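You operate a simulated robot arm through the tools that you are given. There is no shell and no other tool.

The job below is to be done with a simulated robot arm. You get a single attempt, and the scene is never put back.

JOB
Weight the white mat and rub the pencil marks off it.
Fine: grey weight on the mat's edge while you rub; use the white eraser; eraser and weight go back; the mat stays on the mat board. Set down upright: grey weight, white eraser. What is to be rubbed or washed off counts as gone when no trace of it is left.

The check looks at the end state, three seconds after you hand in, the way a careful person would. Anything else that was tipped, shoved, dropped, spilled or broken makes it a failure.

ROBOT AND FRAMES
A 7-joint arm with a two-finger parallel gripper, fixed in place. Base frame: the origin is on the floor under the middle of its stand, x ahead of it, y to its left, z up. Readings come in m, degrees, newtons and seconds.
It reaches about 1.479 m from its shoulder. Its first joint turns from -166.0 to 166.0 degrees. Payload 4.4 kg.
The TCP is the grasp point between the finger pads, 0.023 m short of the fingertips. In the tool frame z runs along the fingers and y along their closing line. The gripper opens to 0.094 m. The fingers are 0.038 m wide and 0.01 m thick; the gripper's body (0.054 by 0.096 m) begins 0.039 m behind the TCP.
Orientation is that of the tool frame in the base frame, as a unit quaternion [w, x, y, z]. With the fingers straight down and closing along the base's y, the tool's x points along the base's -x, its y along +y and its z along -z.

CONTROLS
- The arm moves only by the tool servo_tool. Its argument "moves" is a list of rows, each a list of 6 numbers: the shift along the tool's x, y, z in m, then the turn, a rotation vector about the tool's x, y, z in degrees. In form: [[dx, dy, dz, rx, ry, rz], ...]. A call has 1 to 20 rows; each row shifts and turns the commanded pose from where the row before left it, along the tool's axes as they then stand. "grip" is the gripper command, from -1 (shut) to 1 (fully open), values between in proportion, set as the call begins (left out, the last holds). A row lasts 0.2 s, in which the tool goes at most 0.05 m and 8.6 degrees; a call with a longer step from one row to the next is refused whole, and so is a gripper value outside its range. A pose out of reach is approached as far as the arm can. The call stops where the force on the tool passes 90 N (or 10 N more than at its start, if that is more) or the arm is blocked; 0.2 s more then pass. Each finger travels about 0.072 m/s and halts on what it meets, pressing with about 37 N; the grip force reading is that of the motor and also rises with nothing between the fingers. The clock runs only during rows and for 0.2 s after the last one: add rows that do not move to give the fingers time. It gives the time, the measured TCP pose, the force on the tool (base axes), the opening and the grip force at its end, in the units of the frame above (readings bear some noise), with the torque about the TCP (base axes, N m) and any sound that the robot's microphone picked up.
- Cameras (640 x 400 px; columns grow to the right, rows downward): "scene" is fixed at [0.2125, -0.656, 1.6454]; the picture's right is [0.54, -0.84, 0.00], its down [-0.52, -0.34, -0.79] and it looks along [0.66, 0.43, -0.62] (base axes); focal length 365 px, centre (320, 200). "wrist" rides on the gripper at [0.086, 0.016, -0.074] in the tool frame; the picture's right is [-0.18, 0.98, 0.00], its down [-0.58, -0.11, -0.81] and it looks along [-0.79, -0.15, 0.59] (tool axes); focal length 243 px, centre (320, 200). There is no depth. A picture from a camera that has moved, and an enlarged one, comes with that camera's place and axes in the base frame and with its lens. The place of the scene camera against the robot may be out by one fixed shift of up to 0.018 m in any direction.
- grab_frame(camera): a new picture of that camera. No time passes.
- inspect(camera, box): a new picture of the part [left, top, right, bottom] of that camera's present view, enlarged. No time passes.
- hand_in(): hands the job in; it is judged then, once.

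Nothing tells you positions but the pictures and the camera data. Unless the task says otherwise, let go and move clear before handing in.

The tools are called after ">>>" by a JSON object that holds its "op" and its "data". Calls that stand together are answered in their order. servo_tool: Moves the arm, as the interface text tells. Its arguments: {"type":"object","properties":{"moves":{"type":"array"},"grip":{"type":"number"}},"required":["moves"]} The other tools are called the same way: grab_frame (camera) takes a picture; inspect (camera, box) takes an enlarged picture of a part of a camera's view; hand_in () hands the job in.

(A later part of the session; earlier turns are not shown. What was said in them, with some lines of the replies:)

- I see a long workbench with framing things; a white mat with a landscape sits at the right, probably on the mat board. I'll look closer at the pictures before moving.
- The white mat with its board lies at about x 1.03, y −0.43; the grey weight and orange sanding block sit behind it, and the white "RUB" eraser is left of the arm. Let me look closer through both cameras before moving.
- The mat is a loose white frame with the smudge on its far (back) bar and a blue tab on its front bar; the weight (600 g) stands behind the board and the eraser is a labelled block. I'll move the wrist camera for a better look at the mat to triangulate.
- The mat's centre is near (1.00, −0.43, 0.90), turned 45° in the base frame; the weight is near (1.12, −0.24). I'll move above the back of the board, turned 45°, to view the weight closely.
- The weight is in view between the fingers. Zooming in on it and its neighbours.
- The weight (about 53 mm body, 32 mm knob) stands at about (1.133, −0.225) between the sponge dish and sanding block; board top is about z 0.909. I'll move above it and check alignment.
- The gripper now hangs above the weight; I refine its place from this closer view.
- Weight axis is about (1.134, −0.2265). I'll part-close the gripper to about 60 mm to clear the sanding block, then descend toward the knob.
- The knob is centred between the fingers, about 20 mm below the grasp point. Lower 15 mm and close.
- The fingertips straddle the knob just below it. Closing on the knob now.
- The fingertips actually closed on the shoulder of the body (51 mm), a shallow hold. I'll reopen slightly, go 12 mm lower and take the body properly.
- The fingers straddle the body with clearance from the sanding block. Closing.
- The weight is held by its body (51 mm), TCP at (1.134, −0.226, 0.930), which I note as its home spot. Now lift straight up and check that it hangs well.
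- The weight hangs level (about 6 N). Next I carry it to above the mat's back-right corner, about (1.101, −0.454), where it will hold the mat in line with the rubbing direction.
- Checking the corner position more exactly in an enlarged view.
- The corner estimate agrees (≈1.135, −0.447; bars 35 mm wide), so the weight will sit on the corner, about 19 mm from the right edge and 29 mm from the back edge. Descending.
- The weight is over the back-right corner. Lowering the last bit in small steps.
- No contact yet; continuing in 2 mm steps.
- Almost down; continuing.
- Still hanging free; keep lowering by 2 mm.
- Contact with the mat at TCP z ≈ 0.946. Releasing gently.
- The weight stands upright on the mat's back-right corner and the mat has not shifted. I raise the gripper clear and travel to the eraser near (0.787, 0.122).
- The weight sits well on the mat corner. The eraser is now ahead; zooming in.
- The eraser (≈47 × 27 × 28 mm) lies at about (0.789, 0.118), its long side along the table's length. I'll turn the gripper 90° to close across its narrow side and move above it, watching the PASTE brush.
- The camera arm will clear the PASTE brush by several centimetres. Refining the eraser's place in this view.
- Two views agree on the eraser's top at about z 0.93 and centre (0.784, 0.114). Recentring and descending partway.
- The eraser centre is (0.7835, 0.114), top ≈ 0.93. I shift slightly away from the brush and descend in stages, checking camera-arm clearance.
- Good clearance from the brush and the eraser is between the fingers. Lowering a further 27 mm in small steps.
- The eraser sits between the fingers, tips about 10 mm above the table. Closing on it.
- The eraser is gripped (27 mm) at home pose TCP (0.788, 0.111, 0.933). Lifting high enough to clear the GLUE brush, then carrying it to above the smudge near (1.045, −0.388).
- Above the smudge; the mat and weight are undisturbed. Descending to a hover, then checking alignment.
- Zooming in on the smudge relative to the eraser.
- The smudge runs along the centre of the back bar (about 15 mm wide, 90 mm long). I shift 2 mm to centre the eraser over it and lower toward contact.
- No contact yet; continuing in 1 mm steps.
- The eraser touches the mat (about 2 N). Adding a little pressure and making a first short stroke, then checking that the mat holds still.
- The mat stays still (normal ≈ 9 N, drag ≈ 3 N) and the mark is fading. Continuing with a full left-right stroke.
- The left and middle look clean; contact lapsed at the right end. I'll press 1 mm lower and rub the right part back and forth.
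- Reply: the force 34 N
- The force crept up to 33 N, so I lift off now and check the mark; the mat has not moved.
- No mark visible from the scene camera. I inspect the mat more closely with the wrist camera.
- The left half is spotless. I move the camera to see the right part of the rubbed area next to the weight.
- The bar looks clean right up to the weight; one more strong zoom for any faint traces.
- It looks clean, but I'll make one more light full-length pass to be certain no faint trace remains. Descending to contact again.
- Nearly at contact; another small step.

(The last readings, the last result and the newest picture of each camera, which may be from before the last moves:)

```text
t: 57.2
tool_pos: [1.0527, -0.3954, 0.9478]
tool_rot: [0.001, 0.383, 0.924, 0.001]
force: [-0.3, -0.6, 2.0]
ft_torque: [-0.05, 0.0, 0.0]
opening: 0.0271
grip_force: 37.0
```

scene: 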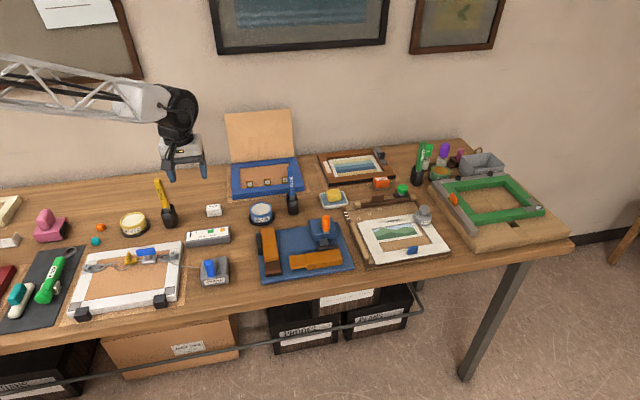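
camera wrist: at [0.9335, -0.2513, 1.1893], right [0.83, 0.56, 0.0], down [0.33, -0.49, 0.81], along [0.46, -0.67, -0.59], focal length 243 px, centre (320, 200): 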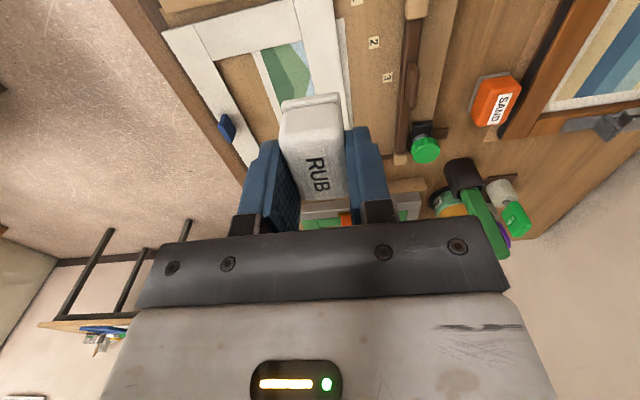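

Contact at about 3 N. Adding half a millimetre and stroking to the left end.

>>> {"op": "servo_tool", "data": {"moves": [[0, 0, 0.0005, 0, 0, 0], [0.0076, 0, 0, 0, 0, 0], [0.0076, 0, 0, 0, 0, 0], [0.0076, 0, 0, 0, 0, 0], [0.0076, 0, 0, 0, 0, 0]]}}

>>> {"op": "servo_tool", "data": {"moves": [[0.0076, 0, 0, 0, 0, 0], [0.0076, 0, 0, 0, 0, 0], [0.0076, 0, 0, 0, 0, 0], [0.0076, 0, 0, 0, 0, 0]]}}

>>> {"op": "inspect", "data": {"camera": "scene", "box": [350, 195, 460, 275]}}

```text
t: 58.4
tool_pos: [1.0298, -0.3752, 0.9461]
tool_rot: [0.0, 0.382, 0.924, 0.001]
force: [2.6, -3.8, 11.5]
ft_torque: [-0.21, -0.18, 0.0]
opening: 0.0272
grip_force: 37.0
```

```text
t: 59.4
tool_pos: [1.0081, -0.353, 0.9472]
tool_rot: [0.001, 0.383, 0.924, 0.0]
force: [3.0, -2.4, 11.8]
ft_torque: [-0.19, -0.2, -0.01]
opening: 0.0272
grip_force: 36.6
```

```text
5.00 times, centred on (405, 235) of scene
camera zoom: at [0.2125, -0.656, 1.6454], right [0.54, -0.84, 0.0], down [-0.52, -0.34, -0.79], along [0.66, 0.43, -0.62], focal length 1823 px, centre (-105, 25)
```

zoom: 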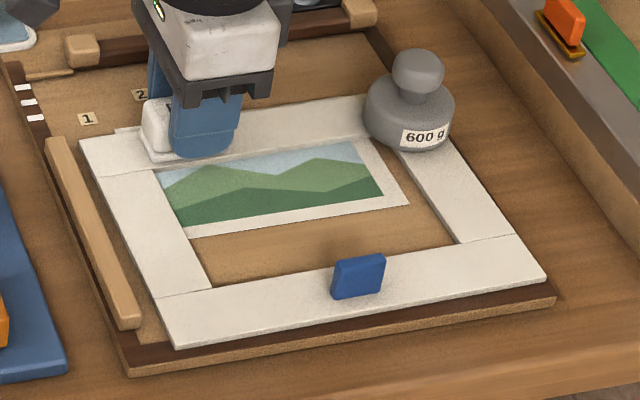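

Steady at about 12 N with the mat held. Now stroking back to the right and left again.

>>> {"op": "servo_tool", "data": {"moves": [[-0.0076, 0, 0, 0, 0, 0], [-0.0076, 0, 0, 0, 0, 0], [-0.0076, 0, 0, 0, 0, 0], [-0.0076, 0, 0, 0, 0, 0]]}}

>>> {"op": "servo_tool", "data": {"moves": [[-0.0076, 0, 0, 0, 0, 0], [-0.0076, 0, 0, 0, 0, 0], [-0.0076, 0, 0, 0, 0, 0], [-0.0076, 0, 0, 0, 0, 0]]}}

>>> {"op": "servo_tool", "data": {"moves": [[-0.0076, 0, 0, 0, 0, 0], [-0.0076, 0, 0, 0, 0, 0]]}}

```text
t: 60.4
tool_pos: [1.0316, -0.3733, 0.9467]
tool_rot: [0.0, 0.383, 0.924, 0.0]
force: [-5.8, 3.4, 20.5]
ft_torque: [0.06, 0.05, 0.01]
opening: 0.0272
grip_force: 37.4
```

```text
t: 61.4
tool_pos: [1.0523, -0.3957, 0.9464]
tool_rot: [0.0, 0.383, 0.924, -0.001]
force: [-4.3, 5.9, 21.7]
ft_torque: [0.12, 0.05, -0.01]
opening: 0.027
grip_force: 36.9
```

```text
t: 62.0
tool_pos: [1.0628, -0.4071, 0.9454]
tool_rot: [0.0, 0.383, 0.924, 0.0]
force: [-3.8, 6.9, 21.7]
ft_torque: [0.03, 0.02, -0.01]
opening: 0.0271
grip_force: 37.1
```

Full passes done at 12–22 N. Lifting off straight up and checking the mat.

>>> {"op": "servo_tool", "data": {"moves": [[0, 0, -0.004, 0, 0, 0], [0, 0, -0.015, 0, 0, 0], [0, 0, -0.04, 0, 0, 0], [0, 0, -0.045, 0, 0, 0], [0, 0, -0.045, 0, 0, 0], [0, 0, -0.045, 0, 0, 0], [0, 0, -0.03, 0, 0, 0], [0, 0, 0, 0, 0, 0]]}}

>>> {"op": "inspect", "data": {"camera": "scene", "box": [350, 195, 460, 275]}}

>>> {"op": "inspect", "data": {"camera": "wrist", "box": [200, 0, 440, 240]}}

```text
t: 63.8
tool_pos: [1.0607, -0.4073, 1.168]
tool_rot: [0.0, 0.382, 0.924, 0.001]
force: [-0.5, -0.5, -0.8]
ft_torque: [-0.02, 0.01, 0.01]
opening: 0.0271
grip_force: 36.9
```

```text
5.00 times, centred on (405, 235) of scene
camera zoom: at [0.2125, -0.656, 1.6454], right [0.54, -0.84, 0.0], down [-0.52, -0.34, -0.79], along [0.66, 0.43, -0.62], focal length 1823 px, centre (-105, 25)
```

zoom: 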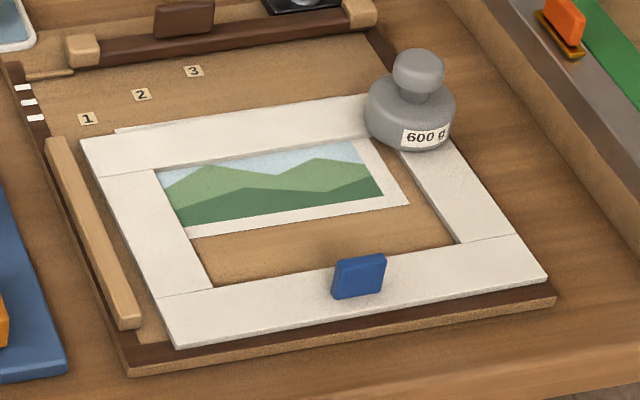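

```text
1.67 times, centred on (320, 120) of wrist
camera zoom: at [1.0115, -0.3345, 1.2421], right [0.83, 0.56, 0.0], down [0.33, -0.49, 0.81], along [0.46, -0.67, -0.59], focal length 404 px, centre (320, 333)
```

zoom: 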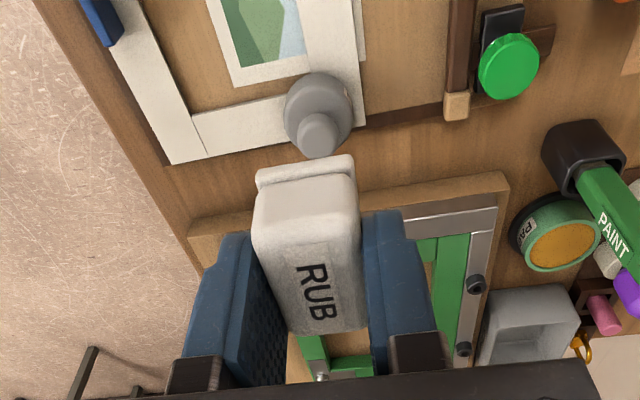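

The mark is gone and the mat is in place. Now I return the eraser along the same path to its home spot.

>>> {"op": "servo_tool", "data": {"moves": [[0.04666, 0.01425, 0, 0, 0, 0], [0.04666, 0.01425, 0, 0, 0, 0], [0.04666, 0.01425, 0, 0, 0, 0], [0.04666, 0.01425, 0, 0, 0, 0], [0.04666, 0.01425, 0, 0, 0, 0], [0.04666, 0.01425, 0, 0, 0, 0], [0.04666, 0.01425, 0, 0, 0, 0], [0.04666, 0.01425, 0, 0, 0, 0], [0.04666, 0.01425, 0, 0, 0, 0], [0.04666, 0.01425, 0, 0, 0, 0], [0.04666, 0.01425, 0, 0, 0, 0], [0.04666, 0.01425, 0, 0, 0, 0], [0, 0, 0, 0, 0, 0]]}}

>>> {"op": "servo_tool", "data": {"moves": [[0, 0, 0.04, 0, 0, 0], [0, 0, 0.04, 0, 0, 0], [0, 0, 0.04, 0, 0, 0], [0, 0, 0.04, 0, 0, 0], [0, 0, 0.03, 0, 0, 0], [0, 0, 0, 0, 0, 0]]}}

>>> {"op": "inspect", "data": {"camera": "wrist", "box": [200, 0, 440, 240]}}

>>> {"op": "inspect", "data": {"camera": "scene", "box": [150, 160, 250, 230]}}

```text
t: 66.6
tool_pos: [0.7889, 0.1111, 1.1706]
tool_rot: [0.0, 0.383, 0.924, 0.0]
force: [-0.1, 0.2, 0.2]
ft_torque: [0.01, -0.02, -0.02]
opening: 0.027
grip_force: 36.8
```

```text
t: 68.0
tool_pos: [0.7848, 0.1085, 0.979]
tool_rot: [-0.001, 0.383, 0.924, -0.001]
force: [-0.2, -0.1, -1.0]
ft_torque: [0.02, 0.01, -0.02]
opening: 0.0269
grip_force: 37.1
```

```text
1.67 times, centred on (320, 120) of wrist
camera zoom: at [0.7353, 0.1818, 1.0535], right [0.83, 0.56, 0.0], down [0.33, -0.49, 0.81], along [0.46, -0.67, -0.59], focal length 404 px, centre (320, 333)
```

zoom: 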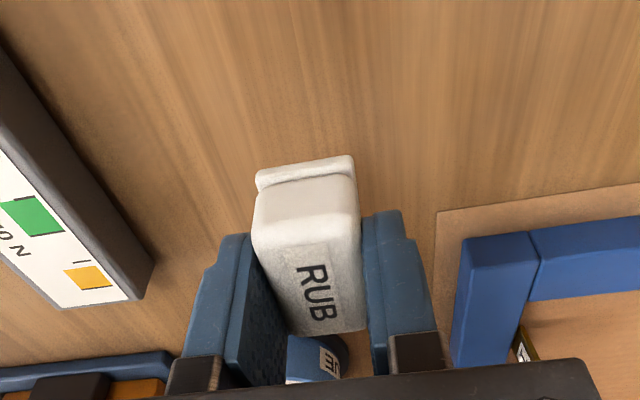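

```text
5.71 times, centred on (200, 195) of scene
camera zoom: at [0.2125, -0.656, 1.6454], right [0.54, -0.84, 0.0], down [-0.52, -0.34, -0.79], along [0.66, 0.43, -0.62], focal length 2083 px, centre (1006, 229)
```

zoom: 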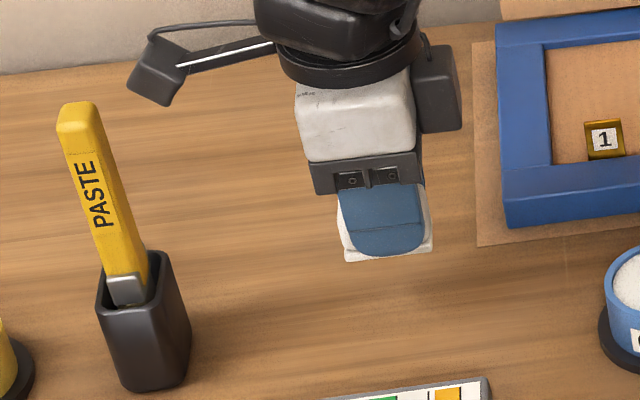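

Over the home spot with brush clearance as before. Lowering carefully to the table.

>>> {"op": "servo_tool", "data": {"moves": [[0, 0, 0.015, 0, 0, 0], [0, 0, 0.015, 0, 0, 0], [0, 0, 0.01, 0, 0, 0], [0, 0, 0, 0, 0, 0]]}}

>>> {"op": "servo_tool", "data": {"moves": [[0, 0, 0.003, 0, 0, 0], [0, 0, 0, 0, 0, 0]]}}

>>> {"op": "servo_tool", "data": {"moves": [[0, 0, 0.0015, 0, 0, 0], [0, 0, 0, 0, 0, 0]]}}

```text
t: 69.0
tool_pos: [0.7862, 0.1086, 0.9409]
tool_rot: [-0.001, 0.382, 0.924, 0.001]
force: [0.9, -0.3, -0.2]
ft_torque: [-0.01, 0.02, 0.0]
opening: 0.0271
grip_force: 36.7
```

```text
t: 69.6
tool_pos: [0.7885, 0.109, 0.9363]
tool_rot: [0.0, 0.382, 0.924, 0.0]
force: [0.3, -1.2, -0.3]
ft_torque: [0.01, 0.03, 0.0]
opening: 0.0269
grip_force: 37.3
```

```text
t: 70.2
tool_pos: [0.7869, 0.1096, 0.9354]
tool_rot: [0.001, 0.383, 0.924, 0.0]
force: [-0.4, -0.5, -0.7]
ft_torque: [0.03, -0.02, 0.0]
opening: 0.0269
grip_force: 37.3
```

>>> {"op": "servo_tool", "data": {"moves": [[0, 0, 0.0012, 0, 0, 0], [0, 0, 0, 0, 0, 0]]}}

>>> {"op": "inspect", "data": {"camera": "scene", "box": [190, 190, 240, 225]}}

```text
t: 70.8
tool_pos: [0.7871, 0.1105, 0.9338]
tool_rot: [0.0, 0.383, 0.924, 0.0]
force: [-0.5, -0.2, -1.0]
ft_torque: [-0.01, 0.02, 0.02]
opening: 0.0269
grip_force: 37.1
```

```text
11.43 times, centred on (215, 208) of scene
camera zoom: at [0.2125, -0.656, 1.6454], right [0.54, -0.84, 0.0], down [-0.52, -0.34, -0.79], along [0.66, 0.43, -0.62], focal length 4167 px, centre (1520, 114)
```

zoom: 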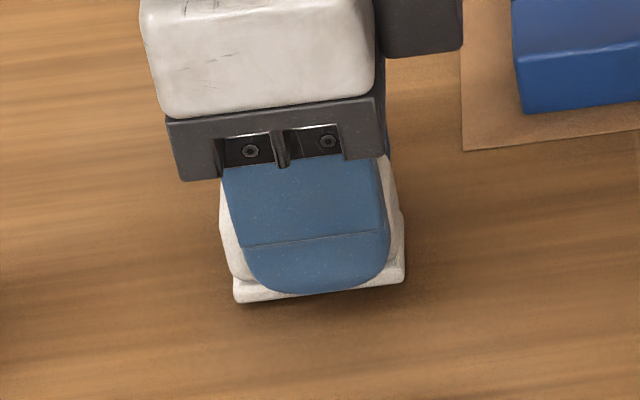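

Still just above the table; a further small step.

>>> {"op": "servo_tool", "data": {"moves": [[0, 0, 0.0007, 0, 0, 0], [0, 0, 0, 0, 0, 0]]}}

>>> {"op": "servo_tool", "data": {"moves": [[0, 0, 0.0007, 0, 0, 0], [0, 0, 0, 0, 0, 0]]}}

```text
t: 71.4
tool_pos: [0.7876, 0.1106, 0.9326]
tool_rot: [0.0, 0.382, 0.924, 0.0]
force: [-0.6, 0.1, -0.1]
ft_torque: [-0.03, -0.03, -0.01]
opening: 0.0268
grip_force: 36.7
```

```text
t: 72.0
tool_pos: [0.7885, 0.109, 0.9331]
tool_rot: [0.0, 0.383, 0.924, 0.001]
force: [-0.5, 0.1, 0.4]
ft_torque: [0.01, 0.01, -0.01]
opening: 0.0271
grip_force: 36.7
```

Contact with the table at the original height. Releasing.

>>> {"op": "servo_tool", "data": {"moves": [[0, 0, 0, 0, 0, 0], [0, 0, 0, 0, 0, 0], [0, 0, 0, 0, 0, 0]], "grip": 0.3}}

>>> {"op": "inspect", "data": {"camera": "wrist", "box": [200, 60, 440, 240]}}

>>> {"op": "servo_tool", "data": {"moves": [[0, 0, -0.02, 0, 0, 0], [0, 0, -0.04, 0, 0, 0], [0, 0, -0.045, 0, 0, 0], [0, 0, -0.045, 0, 0, 0], [0, 0, -0.045, 0, 0, 0], [0, 0, -0.03, 0, 0, 0], [0, 0, 0, 0, 0, 0]]}}

>>> {"op": "inspect", "data": {"camera": "scene", "box": [190, 195, 240, 225]}}

>>> {"op": "grab_frame", "data": {"camera": "scene"}}

```text
t: 72.8
tool_pos: [0.7879, 0.1099, 0.9336]
tool_rot: [0.0, 0.383, 0.924, 0.001]
force: [1.1, 0.3, -0.4]
ft_torque: [-0.04, -0.01, -0.01]
opening: 0.0614
grip_force: 0.0
```

```text
2.22 times, centred on (320, 150) of wrist
camera zoom: at [0.7377, 0.1821, 1.0075], right [0.83, 0.56, 0.0], down [0.33, -0.49, 0.81], along [0.46, -0.67, -0.59], focal length 539 px, centre (320, 311)
```

zoom: 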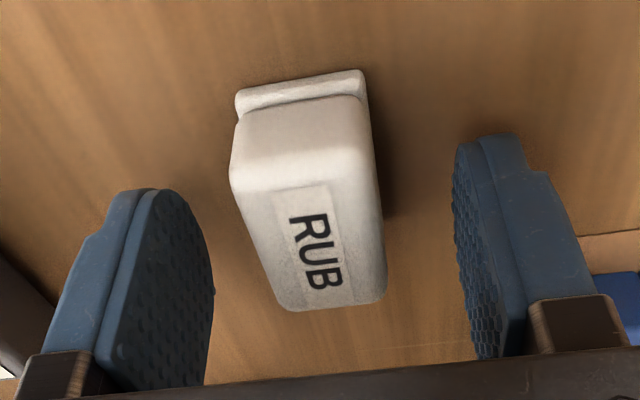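

```text
t: 74.4
tool_pos: [0.7881, 0.1103, 1.1538]
tool_rot: [-0.001, 0.383, 0.924, 0.0]
force: [-0.2, 0.2, -0.3]
ft_torque: [0.01, -0.03, -0.03]
opening: 0.0613
grip_force: 0.0
```

```text
12.80 times, centred on (215, 210) of scene
camera zoom: at [0.2125, -0.656, 1.6454], right [0.54, -0.84, 0.0], down [-0.52, -0.34, -0.79], along [0.66, 0.43, -0.62], focal length 4667 px, centre (1664, 72)
```

zoom: 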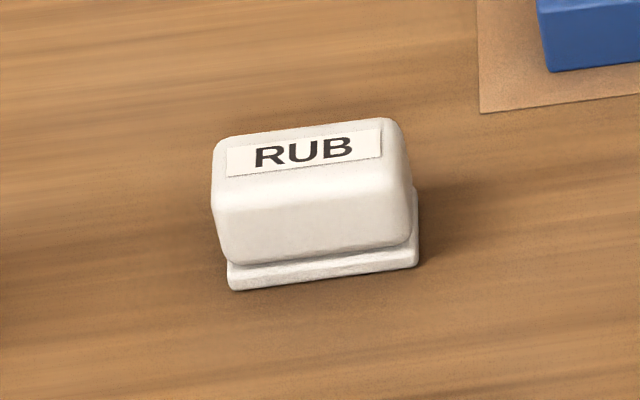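

```text
taken
```

scene: 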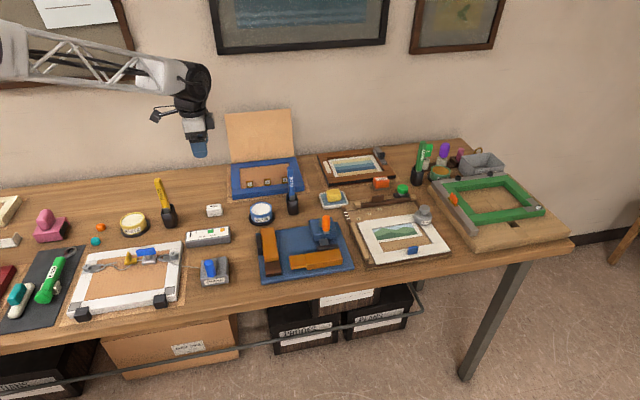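

The eraser is back within about 1–2 mm, upright. Now I turn the gripper back and return to above the weight.

>>> {"op": "servo_tool", "data": {"moves": [[0, 0, 0, 0, 0, -7.5], [0, 0, 0, 0, 0, -7.5], [0, 0, 0, 0, 0, -7.5], [0, 0, 0, 0, 0, -7.5], [0, 0, 0, 0, 0, -7.5], [0, 0, 0, 0, 0, -7.5], [0, 0, 0, 0, 0, -7.5], [0, 0, 0, 0, 0, -7.5], [0, 0, 0, 0, 0, -7.5], [0, 0, 0, 0, 0, -7.5], [0, 0, 0, 0, 0, -7.5], [0, 0, 0, 0, 0, -7.5], [0, 0, 0, 0, 0, 0]], "grip": 0.42}}

>>> {"op": "servo_tool", "data": {"moves": [[0.01284, -0.04422, 0, 0, 0, 0], [0.01284, -0.04422, 0, 0, 0, 0], [0.01284, -0.04422, 0, 0, 0, 0], [0.01284, -0.04422, 0, 0, 0, 0], [0.01284, -0.04422, 0, 0, 0, 0], [0.01284, -0.04422, 0, 0, 0, 0], [0.01284, -0.04422, 0, 0, 0, 0], [0.01284, -0.04422, 0, 0, 0, 0], [0.01284, -0.04422, 0, 0, 0, 0], [0.01284, -0.04422, 0, 0, 0, 0], [0.01284, -0.04422, 0, 0, 0, 0], [0.01284, -0.04422, 0, 0, 0, 0], [0.01284, -0.04422, 0, 0, 0, 0], [0.01284, -0.04422, 0, 0, 0, 0], [0, 0, 0, 0, 0, 0]]}}

>>> {"op": "servo_tool", "data": {"moves": [[0, 0, 0.04, 0, 0, 0], [0, 0, 0.04, 0, 0, 0], [0, 0, 0.04, 0, 0, 0], [0, 0, 0, 0, 0, 0]]}}

>>> {"op": "grab_frame", "data": {"camera": "wrist"}}

>>> {"op": "inspect", "data": {"camera": "scene", "box": [380, 180, 460, 240]}}

```text
t: 77.2
tool_pos: [0.7885, 0.1097, 1.158]
tool_rot: [0.0, -0.383, 0.924, 0.0]
force: [0.2, 0.2, 0.4]
ft_torque: [0.02, 0.02, 0.02]
opening: 0.0666
grip_force: 0.0
```

```text
t: 80.4
tool_pos: [1.0971, -0.4547, 1.1582]
tool_rot: [0.0, -0.382, 0.924, 0.001]
force: [0.8, -0.6, -0.1]
ft_torque: [0.0, 0.05, 0.02]
opening: 0.0668
grip_force: 0.0
```

```text
t: 81.4
tool_pos: [1.0962, -0.4523, 1.0376]
tool_rot: [0.0, -0.383, 0.924, -0.001]
force: [0.6, 0.2, 0.0]
ft_torque: [-0.02, -0.02, -0.03]
opening: 0.0666
grip_force: 0.0
```

```text
taken
camera wrist: at [1.0234, -0.5028, 1.1122], right [-0.56, 0.83, 0.0], down [0.49, 0.33, 0.81], along [0.67, 0.46, -0.59], focal length 243 px, centre (320, 200)
```

wrist: 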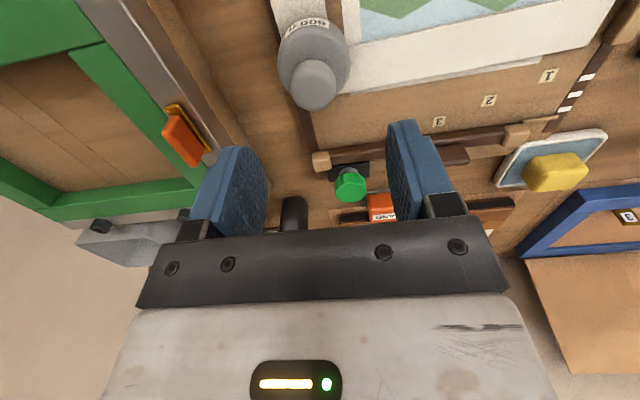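

```text
6.67 times, centred on (420, 210) of scene
camera zoom: at [0.2125, -0.656, 1.6454], right [0.54, -0.84, 0.0], down [-0.52, -0.34, -0.79], along [0.66, 0.43, -0.62], focal length 2431 px, centre (-347, 133)
```

zoom: 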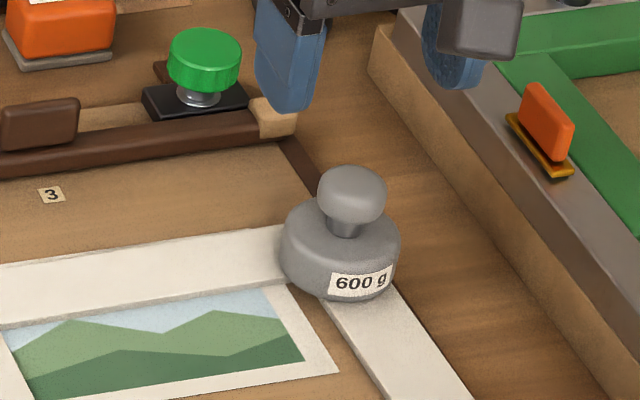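

I'm nearly over the weight; measuring lateral offset before going down.

>>> {"op": "inspect", "data": {"camera": "wrist", "box": [240, 0, 400, 120]}}

```text
3.33 times, centred on (320, 60) of wrist
camera zoom: at [1.0234, -0.5028, 1.1122], right [-0.56, 0.83, 0.0], down [0.49, 0.33, 0.81], along [0.67, 0.46, -0.59], focal length 809 px, centre (320, 667)
```

zoom: 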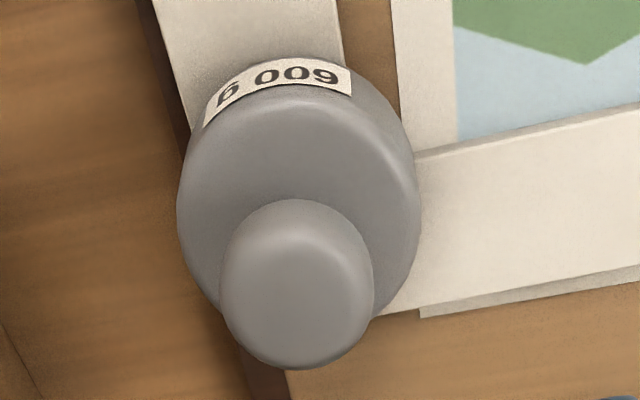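

The weight axis is about 5 mm to the table's right of the gripper centre; correcting and descending partway.

>>> {"op": "servo_tool", "data": {"moves": [[0.0008, -0.0048, 0, 0, 0, 0], [0, 0, 0.02, 0, 0, 0], [0, 0, 0.02, 0, 0, 0], [0, 0, 0, 0, 0, 0]]}}

>>> {"op": "inspect", "data": {"camera": "wrist", "box": [160, 0, 480, 240]}}

>>> {"op": "inspect", "data": {"camera": "scene", "box": [380, 180, 460, 240]}}

```text
t: 82.4
tool_pos: [1.102, -0.4612, 0.9979]
tool_rot: [-0.001, -0.383, 0.924, 0.0]
force: [0.1, 0.1, 0.1]
ft_torque: [-0.01, -0.04, 0.01]
opening: 0.0665
grip_force: 0.0
```

```text
1.67 times, centred on (320, 120) of wrist
camera zoom: at [1.0287, -0.5105, 1.0728], right [-0.56, 0.83, 0.0], down [0.49, 0.33, 0.81], along [0.67, 0.46, -0.59], focal length 404 px, centre (320, 333)
```

zoom: 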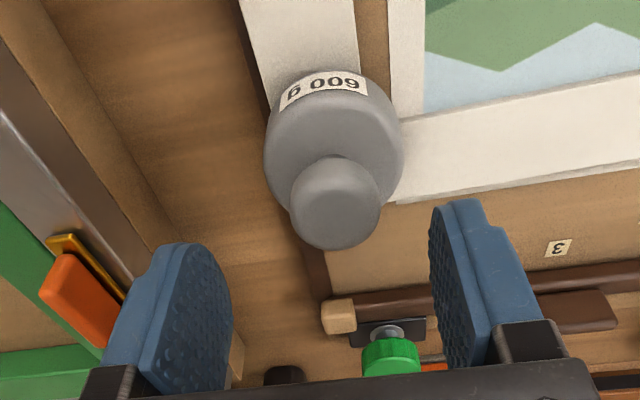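

```text
6.67 times, centred on (420, 210) of scene
camera zoom: at [0.2125, -0.656, 1.6454], right [0.54, -0.84, 0.0], down [-0.52, -0.34, -0.79], along [0.66, 0.43, -0.62], focal length 2431 px, centre (-347, 133)
```

zoom: 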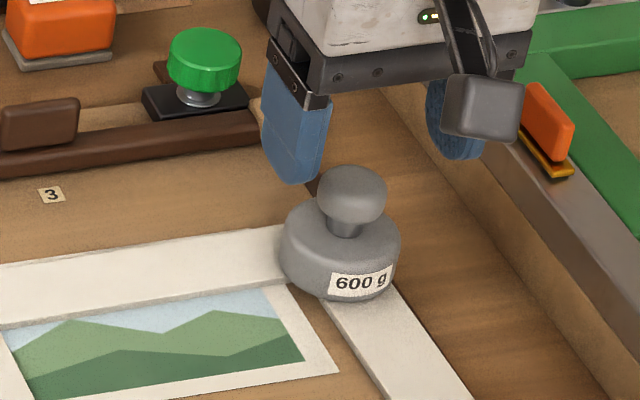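

The arm was still settling earlier, so I now undo that correction (offset is 5 mm the other way) and let it settle.

>>> {"op": "servo_tool", "data": {"moves": [[-0.0008, 0.0048, 0, 0, 0, 0], [0, 0, 0, 0, 0, 0], [0, 0, 0, 0, 0, 0], [0, 0, 0, 0, 0, 0], [0, 0, 0, 0, 0, 0]]}}

>>> {"op": "inspect", "data": {"camera": "wrist", "box": [160, 0, 480, 240]}}

```text
t: 83.6
tool_pos: [1.0991, -0.455, 0.9988]
tool_rot: [0.0, -0.383, 0.924, 0.0]
force: [-0.5, 0.4, 0.3]
ft_torque: [0.0, -0.02, -0.01]
opening: 0.0666
grip_force: 0.1
```

```text
1.67 times, centred on (320, 120) of wrist
camera zoom: at [1.0263, -0.5058, 1.073], right [-0.56, 0.83, 0.0], down [0.49, 0.33, 0.81], along [0.67, 0.46, -0.59], focal length 404 px, centre (320, 333)
```

zoom: 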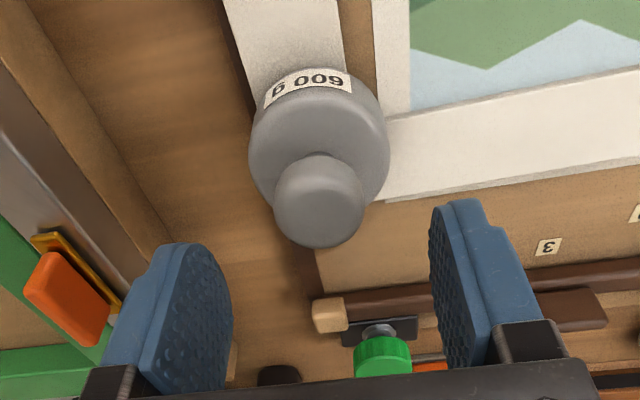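

Centred now. Descending around the weight.

>>> {"op": "servo_tool", "data": {"moves": [[0, 0, 0.01, 0, 0, 0], [0, 0, 0.01, 0, 0, 0], [0, 0, 0.01, 0, 0, 0], [0, 0, 0, 0, 0, 0], [0, 0, 0, 0, 0, 0]]}}

>>> {"op": "inspect", "data": {"camera": "wrist", "box": [160, 0, 480, 240]}}

>>> {"op": "inspect", "data": {"camera": "scene", "box": [380, 180, 460, 240]}}

```text
t: 84.8
tool_pos: [1.0987, -0.4543, 0.9665]
tool_rot: [0.001, -0.382, 0.924, 0.001]
force: [0.3, -0.3, -0.1]
ft_torque: [0.0, 0.01, 0.01]
opening: 0.0665
grip_force: 0.1
```

```text
1.67 times, centred on (320, 120) of wrist
camera zoom: at [1.0254, -0.5046, 1.0421], right [-0.56, 0.83, 0.0], down [0.49, 0.33, 0.81], along [0.67, 0.46, -0.59], focal length 404 px, centre (320, 333)
```

zoom: 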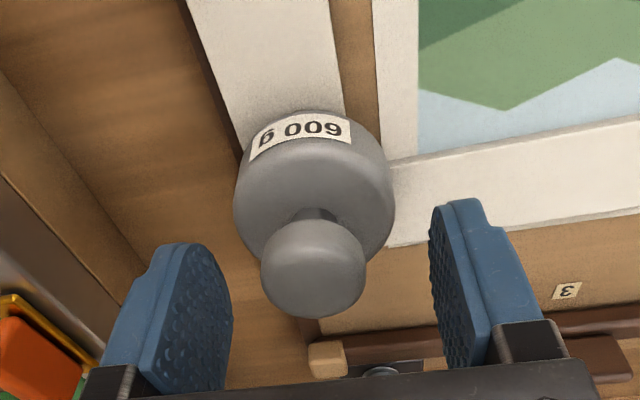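

```text
6.67 times, centred on (420, 210) of scene
camera zoom: at [0.2125, -0.656, 1.6454], right [0.54, -0.84, 0.0], down [-0.52, -0.34, -0.79], along [0.66, 0.43, -0.62], focal length 2431 px, centre (-347, 133)
```

zoom: 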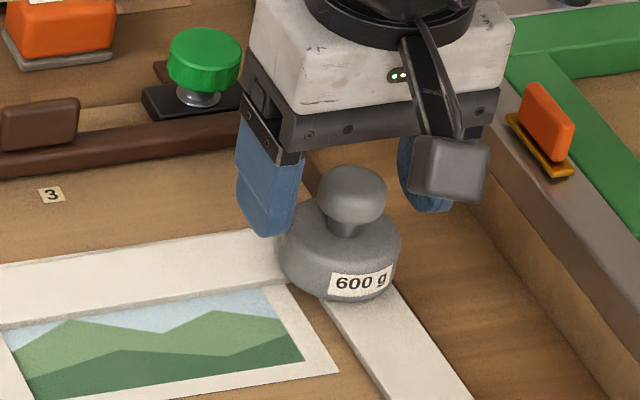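

Aligned within 1.5 mm. Down the remaining 22 mm with a slight correction.

>>> {"op": "servo_tool", "data": {"moves": [[0, -0.0012, 0.008, 0, 0, 0], [0, 0, 0.008, 0, 0, 0], [0, 0, 0.006, 0, 0, 0], [0, 0, 0, 0, 0, 0], [0, 0, 0, 0, 0, 0]]}}

>>> {"op": "inspect", "data": {"camera": "wrist", "box": [160, 0, 480, 240]}}

>>> {"op": "inspect", "data": {"camera": "scene", "box": [380, 190, 460, 250]}}

```text
t: 86.0
tool_pos: [1.0989, -0.4547, 0.9441]
tool_rot: [0.0, -0.383, 0.924, 0.0]
force: [0.3, -0.5, -1.2]
ft_torque: [0.01, 0.0, 0.01]
opening: 0.0666
grip_force: 0.0
```

```text
1.67 times, centred on (320, 120) of wrist
camera zoom: at [1.0266, -0.5044, 1.019], right [-0.56, 0.83, 0.0], down [0.49, 0.33, 0.81], along [0.67, 0.46, -0.59], focal length 404 px, centre (320, 333)
```

zoom: 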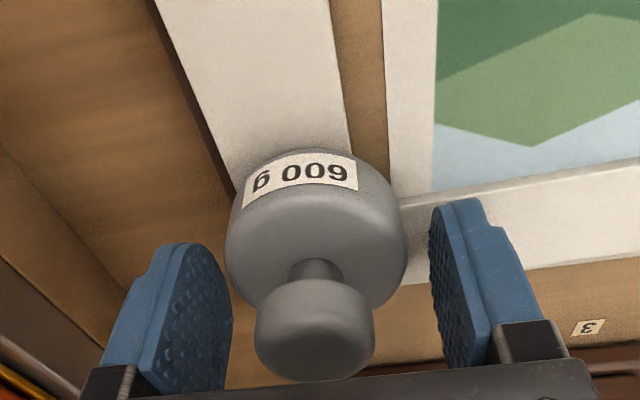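

```text
6.67 times, centred on (420, 220) of scene
camera zoom: at [0.2125, -0.656, 1.6454], right [0.54, -0.84, 0.0], down [-0.52, -0.34, -0.79], along [0.66, 0.43, -0.62], focal length 2431 px, centre (-347, 67)
```

zoom: 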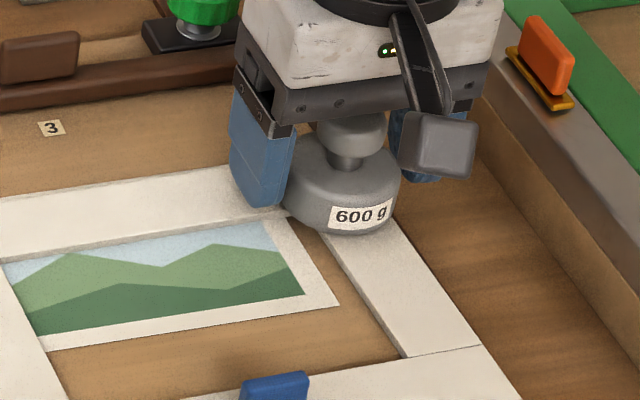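

The view matches the moment of release. Closing on the weight.

>>> {"op": "servo_tool", "data": {"moves": [[0, 0, 0, 0, 0, 0], [0, 0, 0, 0, 0, 0], [0, 0, 0, 0, 0, 0], [0, 0, 0, 0, 0, 0]], "grip": -1}}

>>> {"op": "servo_tool", "data": {"moves": [[0, 0, -0.01, 0, 0, 0], [0, 0, -0.03, 0, 0, 0], [0, 0, -0.04, 0, 0, 0], [0, 0, -0.03, 0, 0, 0], [0, 0, 0, 0, 0, 0], [0, 0, 0, 0, 0, 0]]}}

>>> {"op": "inspect", "data": {"camera": "wrist", "box": [160, 0, 480, 240]}}

>>> {"op": "inspect", "data": {"camera": "scene", "box": [350, 180, 460, 275]}}

```text
t: 87.0
tool_pos: [1.0996, -0.4542, 0.9444]
tool_rot: [0.0, -0.383, 0.924, -0.001]
force: [0.4, -0.1, 0.7]
ft_torque: [0.02, 0.03, 0.01]
opening: 0.0512
grip_force: 36.8
```

```text
t: 88.4
tool_pos: [1.0995, -0.4535, 1.0548]
tool_rot: [0.0, -0.383, 0.924, 0.0]
force: [0.0, -0.2, -5.9]
ft_torque: [0.02, -0.05, 0.0]
opening: 0.0513
grip_force: 36.5
```

```text
1.67 times, centred on (320, 120) of wrist
camera zoom: at [1.0257, -0.5037, 1.1293], right [-0.56, 0.83, 0.0], down [0.49, 0.33, 0.81], along [0.67, 0.46, -0.59], focal length 404 px, centre (320, 333)
```

zoom: 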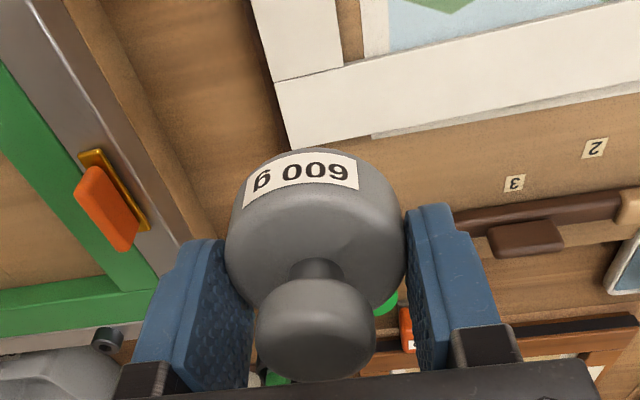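

```text
4.21 times, centred on (405, 228) of scene
camera zoom: at [0.2125, -0.656, 1.6454], right [0.54, -0.84, 0.0], down [-0.52, -0.34, -0.79], along [0.66, 0.43, -0.62], focal length 1535 px, centre (-38, 84)
```

zoom: 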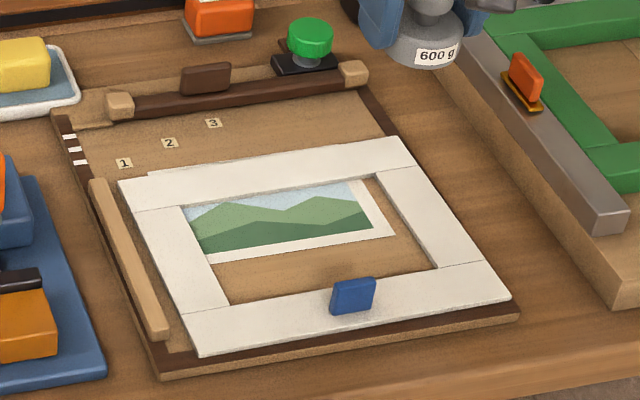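

The weight is lifted and the mat stayed put, clean. Carrying the weight back over its home spot.

>>> {"op": "servo_tool", "data": {"moves": [[-0.03075, 0.0229, 0, 0, 0, 0], [-0.03075, 0.0229, 0, 0, 0, 0], [-0.03075, 0.0229, 0, 0, 0, 0], [-0.03075, 0.0229, 0, 0, 0, 0], [-0.03075, 0.0229, 0, 0, 0, 0], [-0.03075, 0.0229, 0, 0, 0, 0], [0, 0, 0, 0, 0, 0], [0, 0, 0, 0, 0, 0], [0, 0, 0.03, 0, 0, 0], [0, 0, 0.03, 0, 0, 0], [0, 0, 0.02, 0, 0, 0], [0, 0, 0, 0, 0, 0], [0, 0, 0, 0, 0, 0]]}}

>>> {"op": "inspect", "data": {"camera": "wrist", "box": [160, 0, 480, 240]}}

>>> {"op": "inspect", "data": {"camera": "scene", "box": [320, 160, 420, 220]}}

```text
t: 91.2
tool_pos: [1.1358, -0.225, 0.9748]
tool_rot: [0.0, -0.383, 0.924, 0.0]
force: [1.2, 0.5, -6.5]
ft_torque: [0.01, -0.03, 0.03]
opening: 0.0515
grip_force: 37.5
```

```text
1.67 times, centred on (320, 120) of wrist
camera zoom: at [1.0616, -0.276, 1.0501], right [-0.56, 0.83, 0.0], down [0.49, 0.33, 0.81], along [0.67, 0.46, -0.59], focal length 404 px, centre (320, 333)
```

zoom: 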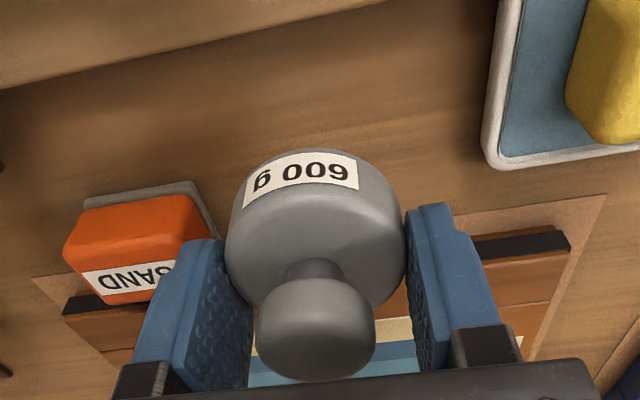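

```text
6.40 times, centred on (370, 190) of scene
camera zoom: at [0.2125, -0.656, 1.6454], right [0.54, -0.84, 0.0], down [-0.52, -0.34, -0.79], along [0.66, 0.43, -0.62], focal length 2333 px, centre (0, 264)
```

zoom: 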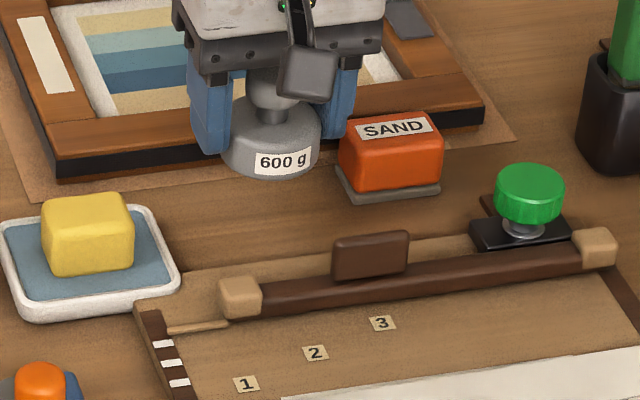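

Over home, clear of the dish and sanding block. Shifting 2.5 mm to undo the earlier nudge and lowering.

>>> {"op": "servo_tool", "data": {"moves": [[0, 0.0025, 0.01, 0, 0, 0], [0, 0, 0.012, 0, 0, 0], [0, 0, 0.012, 0, 0, 0], [0, 0, 0, 0, 0, 0], [0, 0, 0, 0, 0, 0]]}}

>>> {"op": "servo_tool", "data": {"moves": [[0, 0, 0.004, 0, 0, 0], [0, 0, 0, 0, 0, 0]]}}

>>> {"op": "inspect", "data": {"camera": "scene", "box": [320, 160, 420, 220]}}

```text
t: 92.4
tool_pos: [1.1333, -0.2241, 0.941]
tool_rot: [-0.001, -0.383, 0.924, 0.001]
force: [-1.3, 1.4, -5.6]
ft_torque: [0.06, -0.04, 0.0]
opening: 0.0513
grip_force: 37.2
```

```text
t: 93.0
tool_pos: [1.1333, -0.2246, 0.9366]
tool_rot: [0.0, -0.382, 0.924, 0.001]
force: [-0.1, -0.5, -7.6]
ft_torque: [0.05, -0.04, -0.05]
opening: 0.0515
grip_force: 37.3
```

```text
6.40 times, centred on (370, 190) of scene
camera zoom: at [0.2125, -0.656, 1.6454], right [0.54, -0.84, 0.0], down [-0.52, -0.34, -0.79], along [0.66, 0.43, -0.62], focal length 2333 px, centre (0, 264)
```

zoom: 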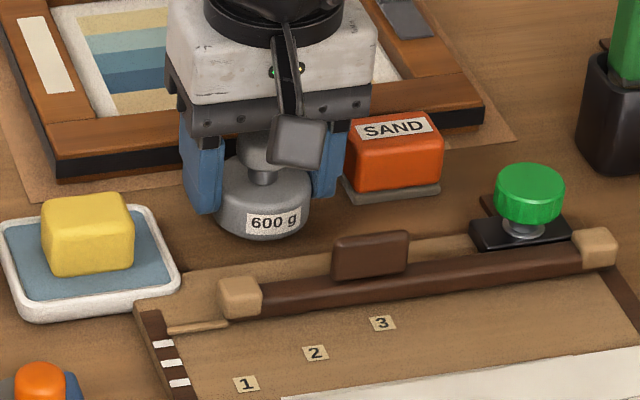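

About 8 mm left; lowering in small steps.

>>> {"op": "servo_tool", "data": {"moves": [[0, 0, 0.003, 0, 0, 0], [0, 0, 0, 0, 0, 0]]}}

>>> {"op": "servo_tool", "data": {"moves": [[0, 0, 0.002, 0, 0, 0], [0, 0, 0, 0, 0, 0]]}}

>>> {"op": "servo_tool", "data": {"moves": [[0, 0, 0.001, 0, 0, 0], [0, 0, 0, 0, 0, 0]]}}

```text
t: 93.6
tool_pos: [1.1334, -0.2247, 0.9328]
tool_rot: [0.0, -0.383, 0.924, -0.001]
force: [0.4, -0.2, -6.2]
ft_torque: [0.01, -0.03, 0.02]
opening: 0.0513
grip_force: 36.9
```

```text
t: 94.2
tool_pos: [1.1321, -0.2266, 0.9327]
tool_rot: [0.0, -0.383, 0.924, 0.0]
force: [0.2, -0.5, -6.3]
ft_torque: [0.06, -0.04, -0.03]
opening: 0.0512
grip_force: 36.7
```

```text
t: 94.8
tool_pos: [1.1323, -0.2254, 0.9309]
tool_rot: [0.0, -0.383, 0.924, 0.0]
force: [0.9, -1.2, -5.0]
ft_torque: [0.02, -0.03, -0.01]
opening: 0.0512
grip_force: 37.2
```

>>> {"op": "servo_tool", "data": {"moves": [[0, 0, 0.001, 0, 0, 0], [0, 0, 0, 0, 0, 0]]}}

>>> {"op": "servo_tool", "data": {"moves": [[0, 0, 0.0005, 0, 0, 0], [0, 0, 0, 0, 0, 0]]}}

```text
t: 95.4
tool_pos: [1.132, -0.2252, 0.9307]
tool_rot: [0.0, -0.382, 0.924, 0.0]
force: [0.0, 0.4, -5.5]
ft_torque: [0.04, -0.05, -0.02]
opening: 0.0511
grip_force: 37.2
```

```text
t: 96.0
tool_pos: [1.1304, -0.2255, 0.9306]
tool_rot: [0.0, -0.383, 0.924, 0.0]
force: [-0.2, 0.3, -5.7]
ft_torque: [0.03, -0.01, -0.04]
opening: 0.0511
grip_force: 36.7
```

Not touching yet; continuing in sub-millimetre steps.

>>> {"op": "servo_tool", "data": {"moves": [[0, 0, 0.0008, 0, 0, 0], [0, 0, 0, 0, 0, 0]]}}

>>> {"op": "servo_tool", "data": {"moves": [[0, 0, 0.0008, 0, 0, 0], [0, 0, 0, 0, 0, 0]]}}

>>> {"op": "inspect", "data": {"camera": "scene", "box": [340, 165, 400, 210]}}

```text
t: 96.6
tool_pos: [1.1319, -0.2253, 0.9293]
tool_rot: [0.0, -0.382, 0.924, -0.001]
force: [-1.9, 1.0, -0.6]
ft_torque: [0.1, 0.19, 0.02]
opening: 0.0512
grip_force: 37.2
```

```text
t: 97.2
tool_pos: [1.1326, -0.2256, 0.9294]
tool_rot: [0.0, -0.382, 0.924, -0.001]
force: [-4.2, 4.6, 12.3]
ft_torque: [0.27, 0.57, -0.04]
opening: 0.0512
grip_force: 36.5
```

```text
8.89 times, centred on (370, 188) of scene
camera zoom: at [0.2125, -0.656, 1.6454], right [0.54, -0.84, 0.0], down [-0.52, -0.34, -0.79], along [0.66, 0.43, -0.62], focal length 3241 px, centre (-124, 311)
```

zoom: 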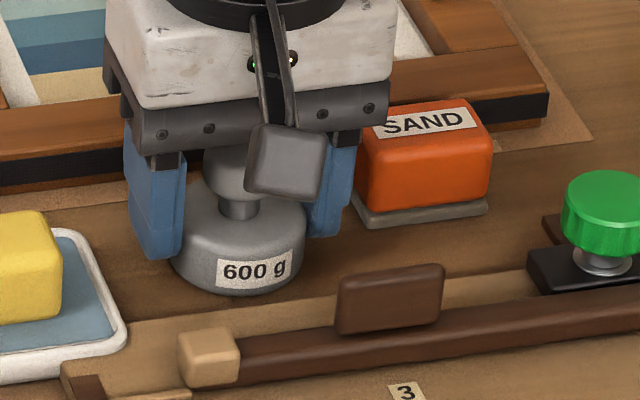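

Firmly on the table; I back off a touch to relieve the load and release.

>>> {"op": "servo_tool", "data": {"moves": [[0, 0, -0.0008, 0, 0, 0], [0, 0, 0, 0, 0, 0]]}}

>>> {"op": "servo_tool", "data": {"moves": [[0, 0, 0, 0, 0, 0], [0, 0, 0, 0, 0, 0], [0, 0, 0, 0, 0, 0]], "grip": 0.4}}

>>> {"op": "inspect", "data": {"camera": "wrist", "box": [200, 60, 440, 240]}}

>>> {"op": "inspect", "data": {"camera": "scene", "box": [340, 165, 400, 210]}}

```text
t: 97.8
tool_pos: [1.133, -0.225, 0.9299]
tool_rot: [-0.001, -0.383, 0.924, 0.0]
force: [-2.9, 5.6, 10.5]
ft_torque: [0.33, 0.12, 0.02]
opening: 0.0515
grip_force: 36.9
```

```text
t: 98.6
tool_pos: [1.132, -0.2256, 0.9291]
tool_rot: [0.0, -0.382, 0.924, 0.0]
force: [-0.2, 0.5, 0.6]
ft_torque: [0.0, -0.01, 0.04]
opening: 0.0658
grip_force: 0.1
```

```text
2.22 times, centred on (320, 150) of wrist
camera zoom: at [1.0589, -0.2758, 1.004], right [-0.56, 0.83, 0.0], down [0.49, 0.33, 0.81], along [0.67, 0.46, -0.59], focal length 539 px, centre (320, 311)
```

zoom: 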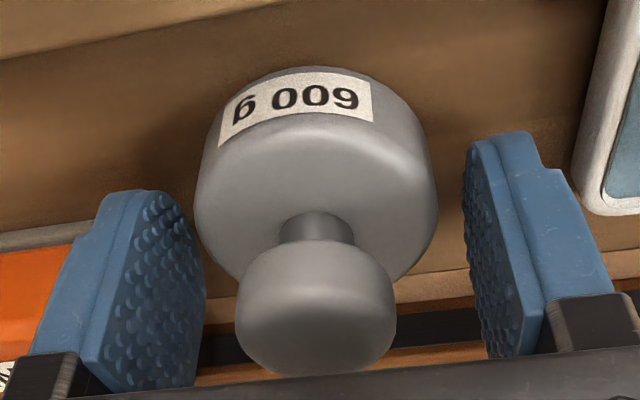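

```text
8.89 times, centred on (370, 188) of scene
camera zoom: at [0.2125, -0.656, 1.6454], right [0.54, -0.84, 0.0], down [-0.52, -0.34, -0.79], along [0.66, 0.43, -0.62], focal length 3241 px, centre (-124, 311)
```

zoom: 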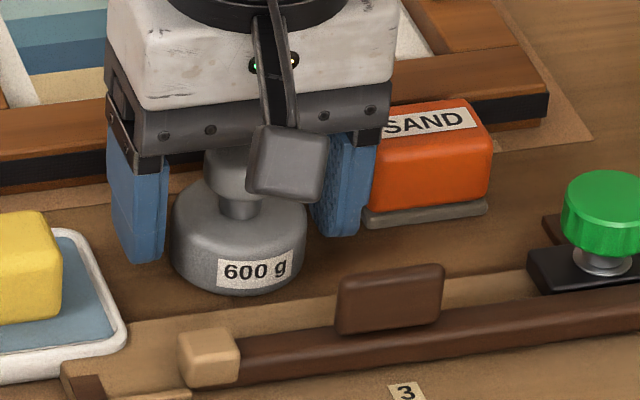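

The weight stands upright in its original place. Raising the gripper straight up and away.

>>> {"op": "servo_tool", "data": {"moves": [[0, 0, -0.01, 0, 0, 0], [0, 0, -0.03, 0, 0, 0], [0, 0, -0.045, 0, 0, 0], [0, 0, -0.045, 0, 0, 0], [0, 0, -0.045, 0, 0, 0], [0, 0, -0.045, 0, 0, 0], [0, 0, 0, 0, 0, 0]]}}

>>> {"op": "servo_tool", "data": {"moves": [[0.045, 0, 0, 0, 0, 0], [0.045, 0, 0, 0, 0, 0], [0.045, 0, 0, 0, 0, 0], [0.045, 0, 0, 0, 0, 0], [0.045, 0, 0, 0, 0, 0], [0.045, 0, 0, 0, 0, 0], [0, 0, 0, 0, 0, 0]]}}

>>> {"op": "grab_frame", "data": {"camera": "wrist"}}

>>> {"op": "grab_frame", "data": {"camera": "scene"}}

>>> {"op": "inspect", "data": {"camera": "scene", "box": [320, 160, 420, 220]}}

>>> {"op": "inspect", "data": {"camera": "scene", "box": [350, 195, 460, 275]}}

```text
t: 100.2
tool_pos: [1.1332, -0.2284, 1.1484]
tool_rot: [0.001, -0.383, 0.924, 0.0]
force: [0.1, 0.6, -0.2]
ft_torque: [0.02, 0.03, -0.03]
opening: 0.0658
grip_force: 0.0
```

```text
t: 101.8
tool_pos: [0.9432, -0.4141, 1.1486]
tool_rot: [0.0, -0.382, 0.924, 0.0]
force: [0.1, -0.7, -1.1]
ft_torque: [-0.02, -0.01, 0.06]
opening: 0.0656
grip_force: 0.1
```

```text
taken
camera wrist: at [0.8703, -0.4637, 1.2235], right [-0.56, 0.83, 0.0], down [0.49, 0.33, 0.81], along [0.67, 0.46, -0.59], focal length 243 px, centre (320, 200)
```

wrist: 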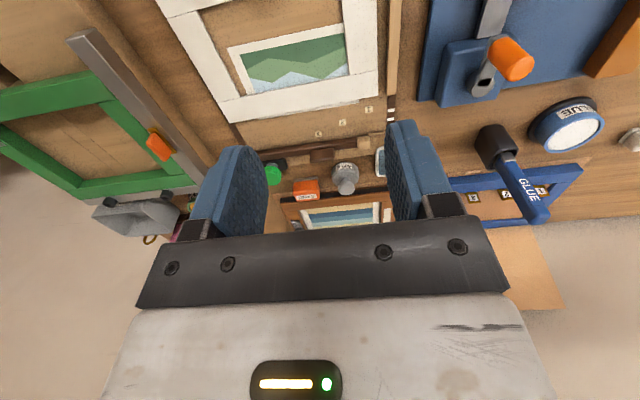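

```text
taken
```

scene: 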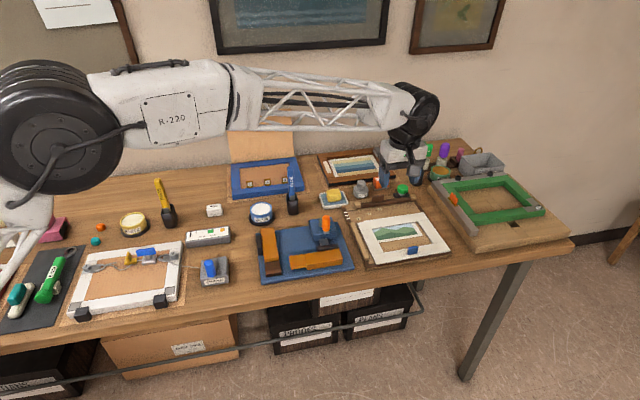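

```text
6.40 times, centred on (370, 190) of scene
camera zoom: at [0.2125, -0.656, 1.6454], right [0.54, -0.84, 0.0], down [-0.52, -0.34, -0.79], along [0.66, 0.43, -0.62], focal length 2333 px, centre (0, 264)
```

zoom: 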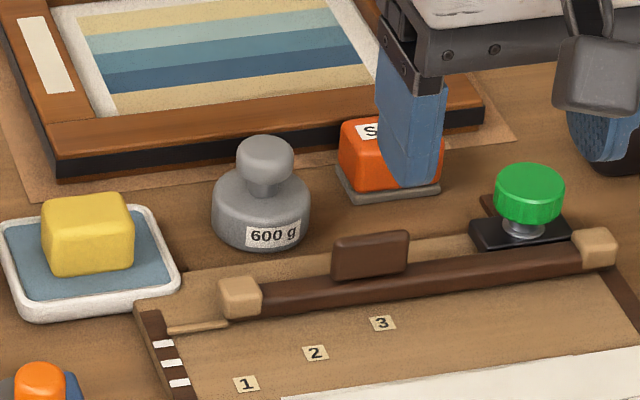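

```text
5.00 times, centred on (405, 235) of scene
camera zoom: at [0.2125, -0.656, 1.6454], right [0.54, -0.84, 0.0], down [-0.52, -0.34, -0.79], along [0.66, 0.43, -0.62], focal length 1823 px, centre (-105, 25)
```

zoom: 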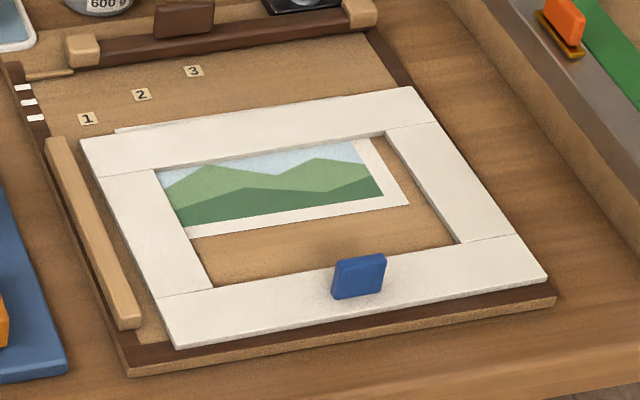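

Everything is back in place. A last close look at the rubbed bar through the wrist camera, now unobstructed.

>>> {"op": "inspect", "data": {"camera": "wrist", "box": [200, 60, 400, 130]}}

>>> {"op": "inspect", "data": {"camera": "wrist", "box": [240, 75, 350, 120]}}

>>> {"op": "inspect", "data": {"camera": "wrist", "box": [140, 0, 400, 130]}}

```text
3.20 times, centred on (300, 95) of wrist
camera zoom: at [0.8703, -0.4637, 1.2235], right [-0.56, 0.83, 0.0], down [0.49, 0.33, 0.81], along [0.67, 0.46, -0.59], focal length 776 px, centre (384, 536)
```

zoom: 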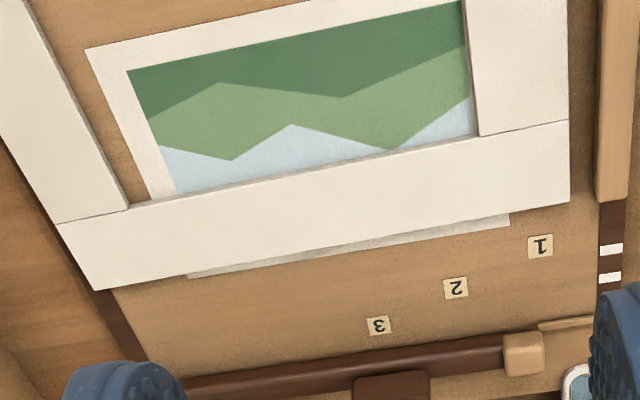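

```text
5.82 times, centred on (295, 98) of wrist
camera zoom: at [0.8703, -0.4637, 1.2235], right [-0.56, 0.83, 0.0], down [0.49, 0.33, 0.81], along [0.67, 0.46, -0.59], focal length 1412 px, centre (466, 796)
```

zoom: 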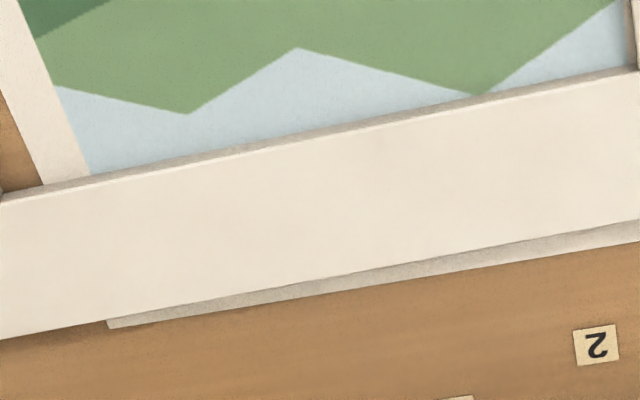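

```text
2.46 times, centred on (270, 65) of wrist
camera zoom: at [0.8703, -0.4637, 1.2235], right [-0.56, 0.83, 0.0], down [0.49, 0.33, 0.81], along [0.67, 0.46, -0.59], focal length 597 px, centre (443, 532)
```

zoom: 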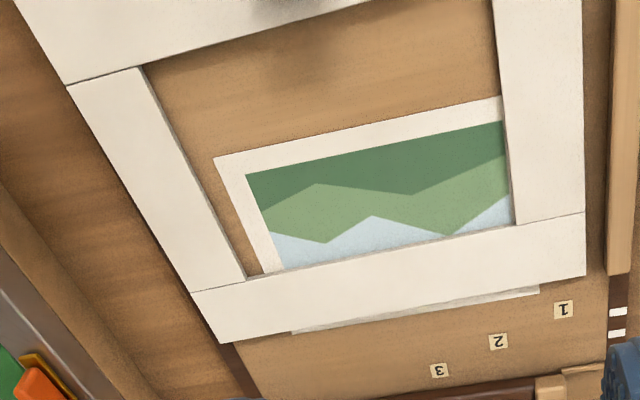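

The bar shows no trace of pencil and the mat lies on its board as before. The eraser and weight stand upright in their places, and the gripper is open and well clear. Handing in.

>>> {"op": "hand_in", "data": {}}

```text
The job is handed in.
```

I've handed in the job: the pencil marks are off the white mat. I saw no trace of them in close views from either camera.

- **Weight:** the grey weight stood on the mat's back-right corner for all the rubbing. It is now back in its place, upright.
- **Eraser:** I rubbed with the white eraser, going over the full length of the mark a second time to be sure. It is back within about 2 mm of where it was, upright.
- **Mat:** it is still on the mat board, with at most about 1 mm of movement. The rubbing force peaked at about 33 N in one pass, more than I meant, and the mat did not visibly move during it.
- **Everything else:** I saw nothing else touched or moved. The gripper is open and about 0.2 m above the mat.
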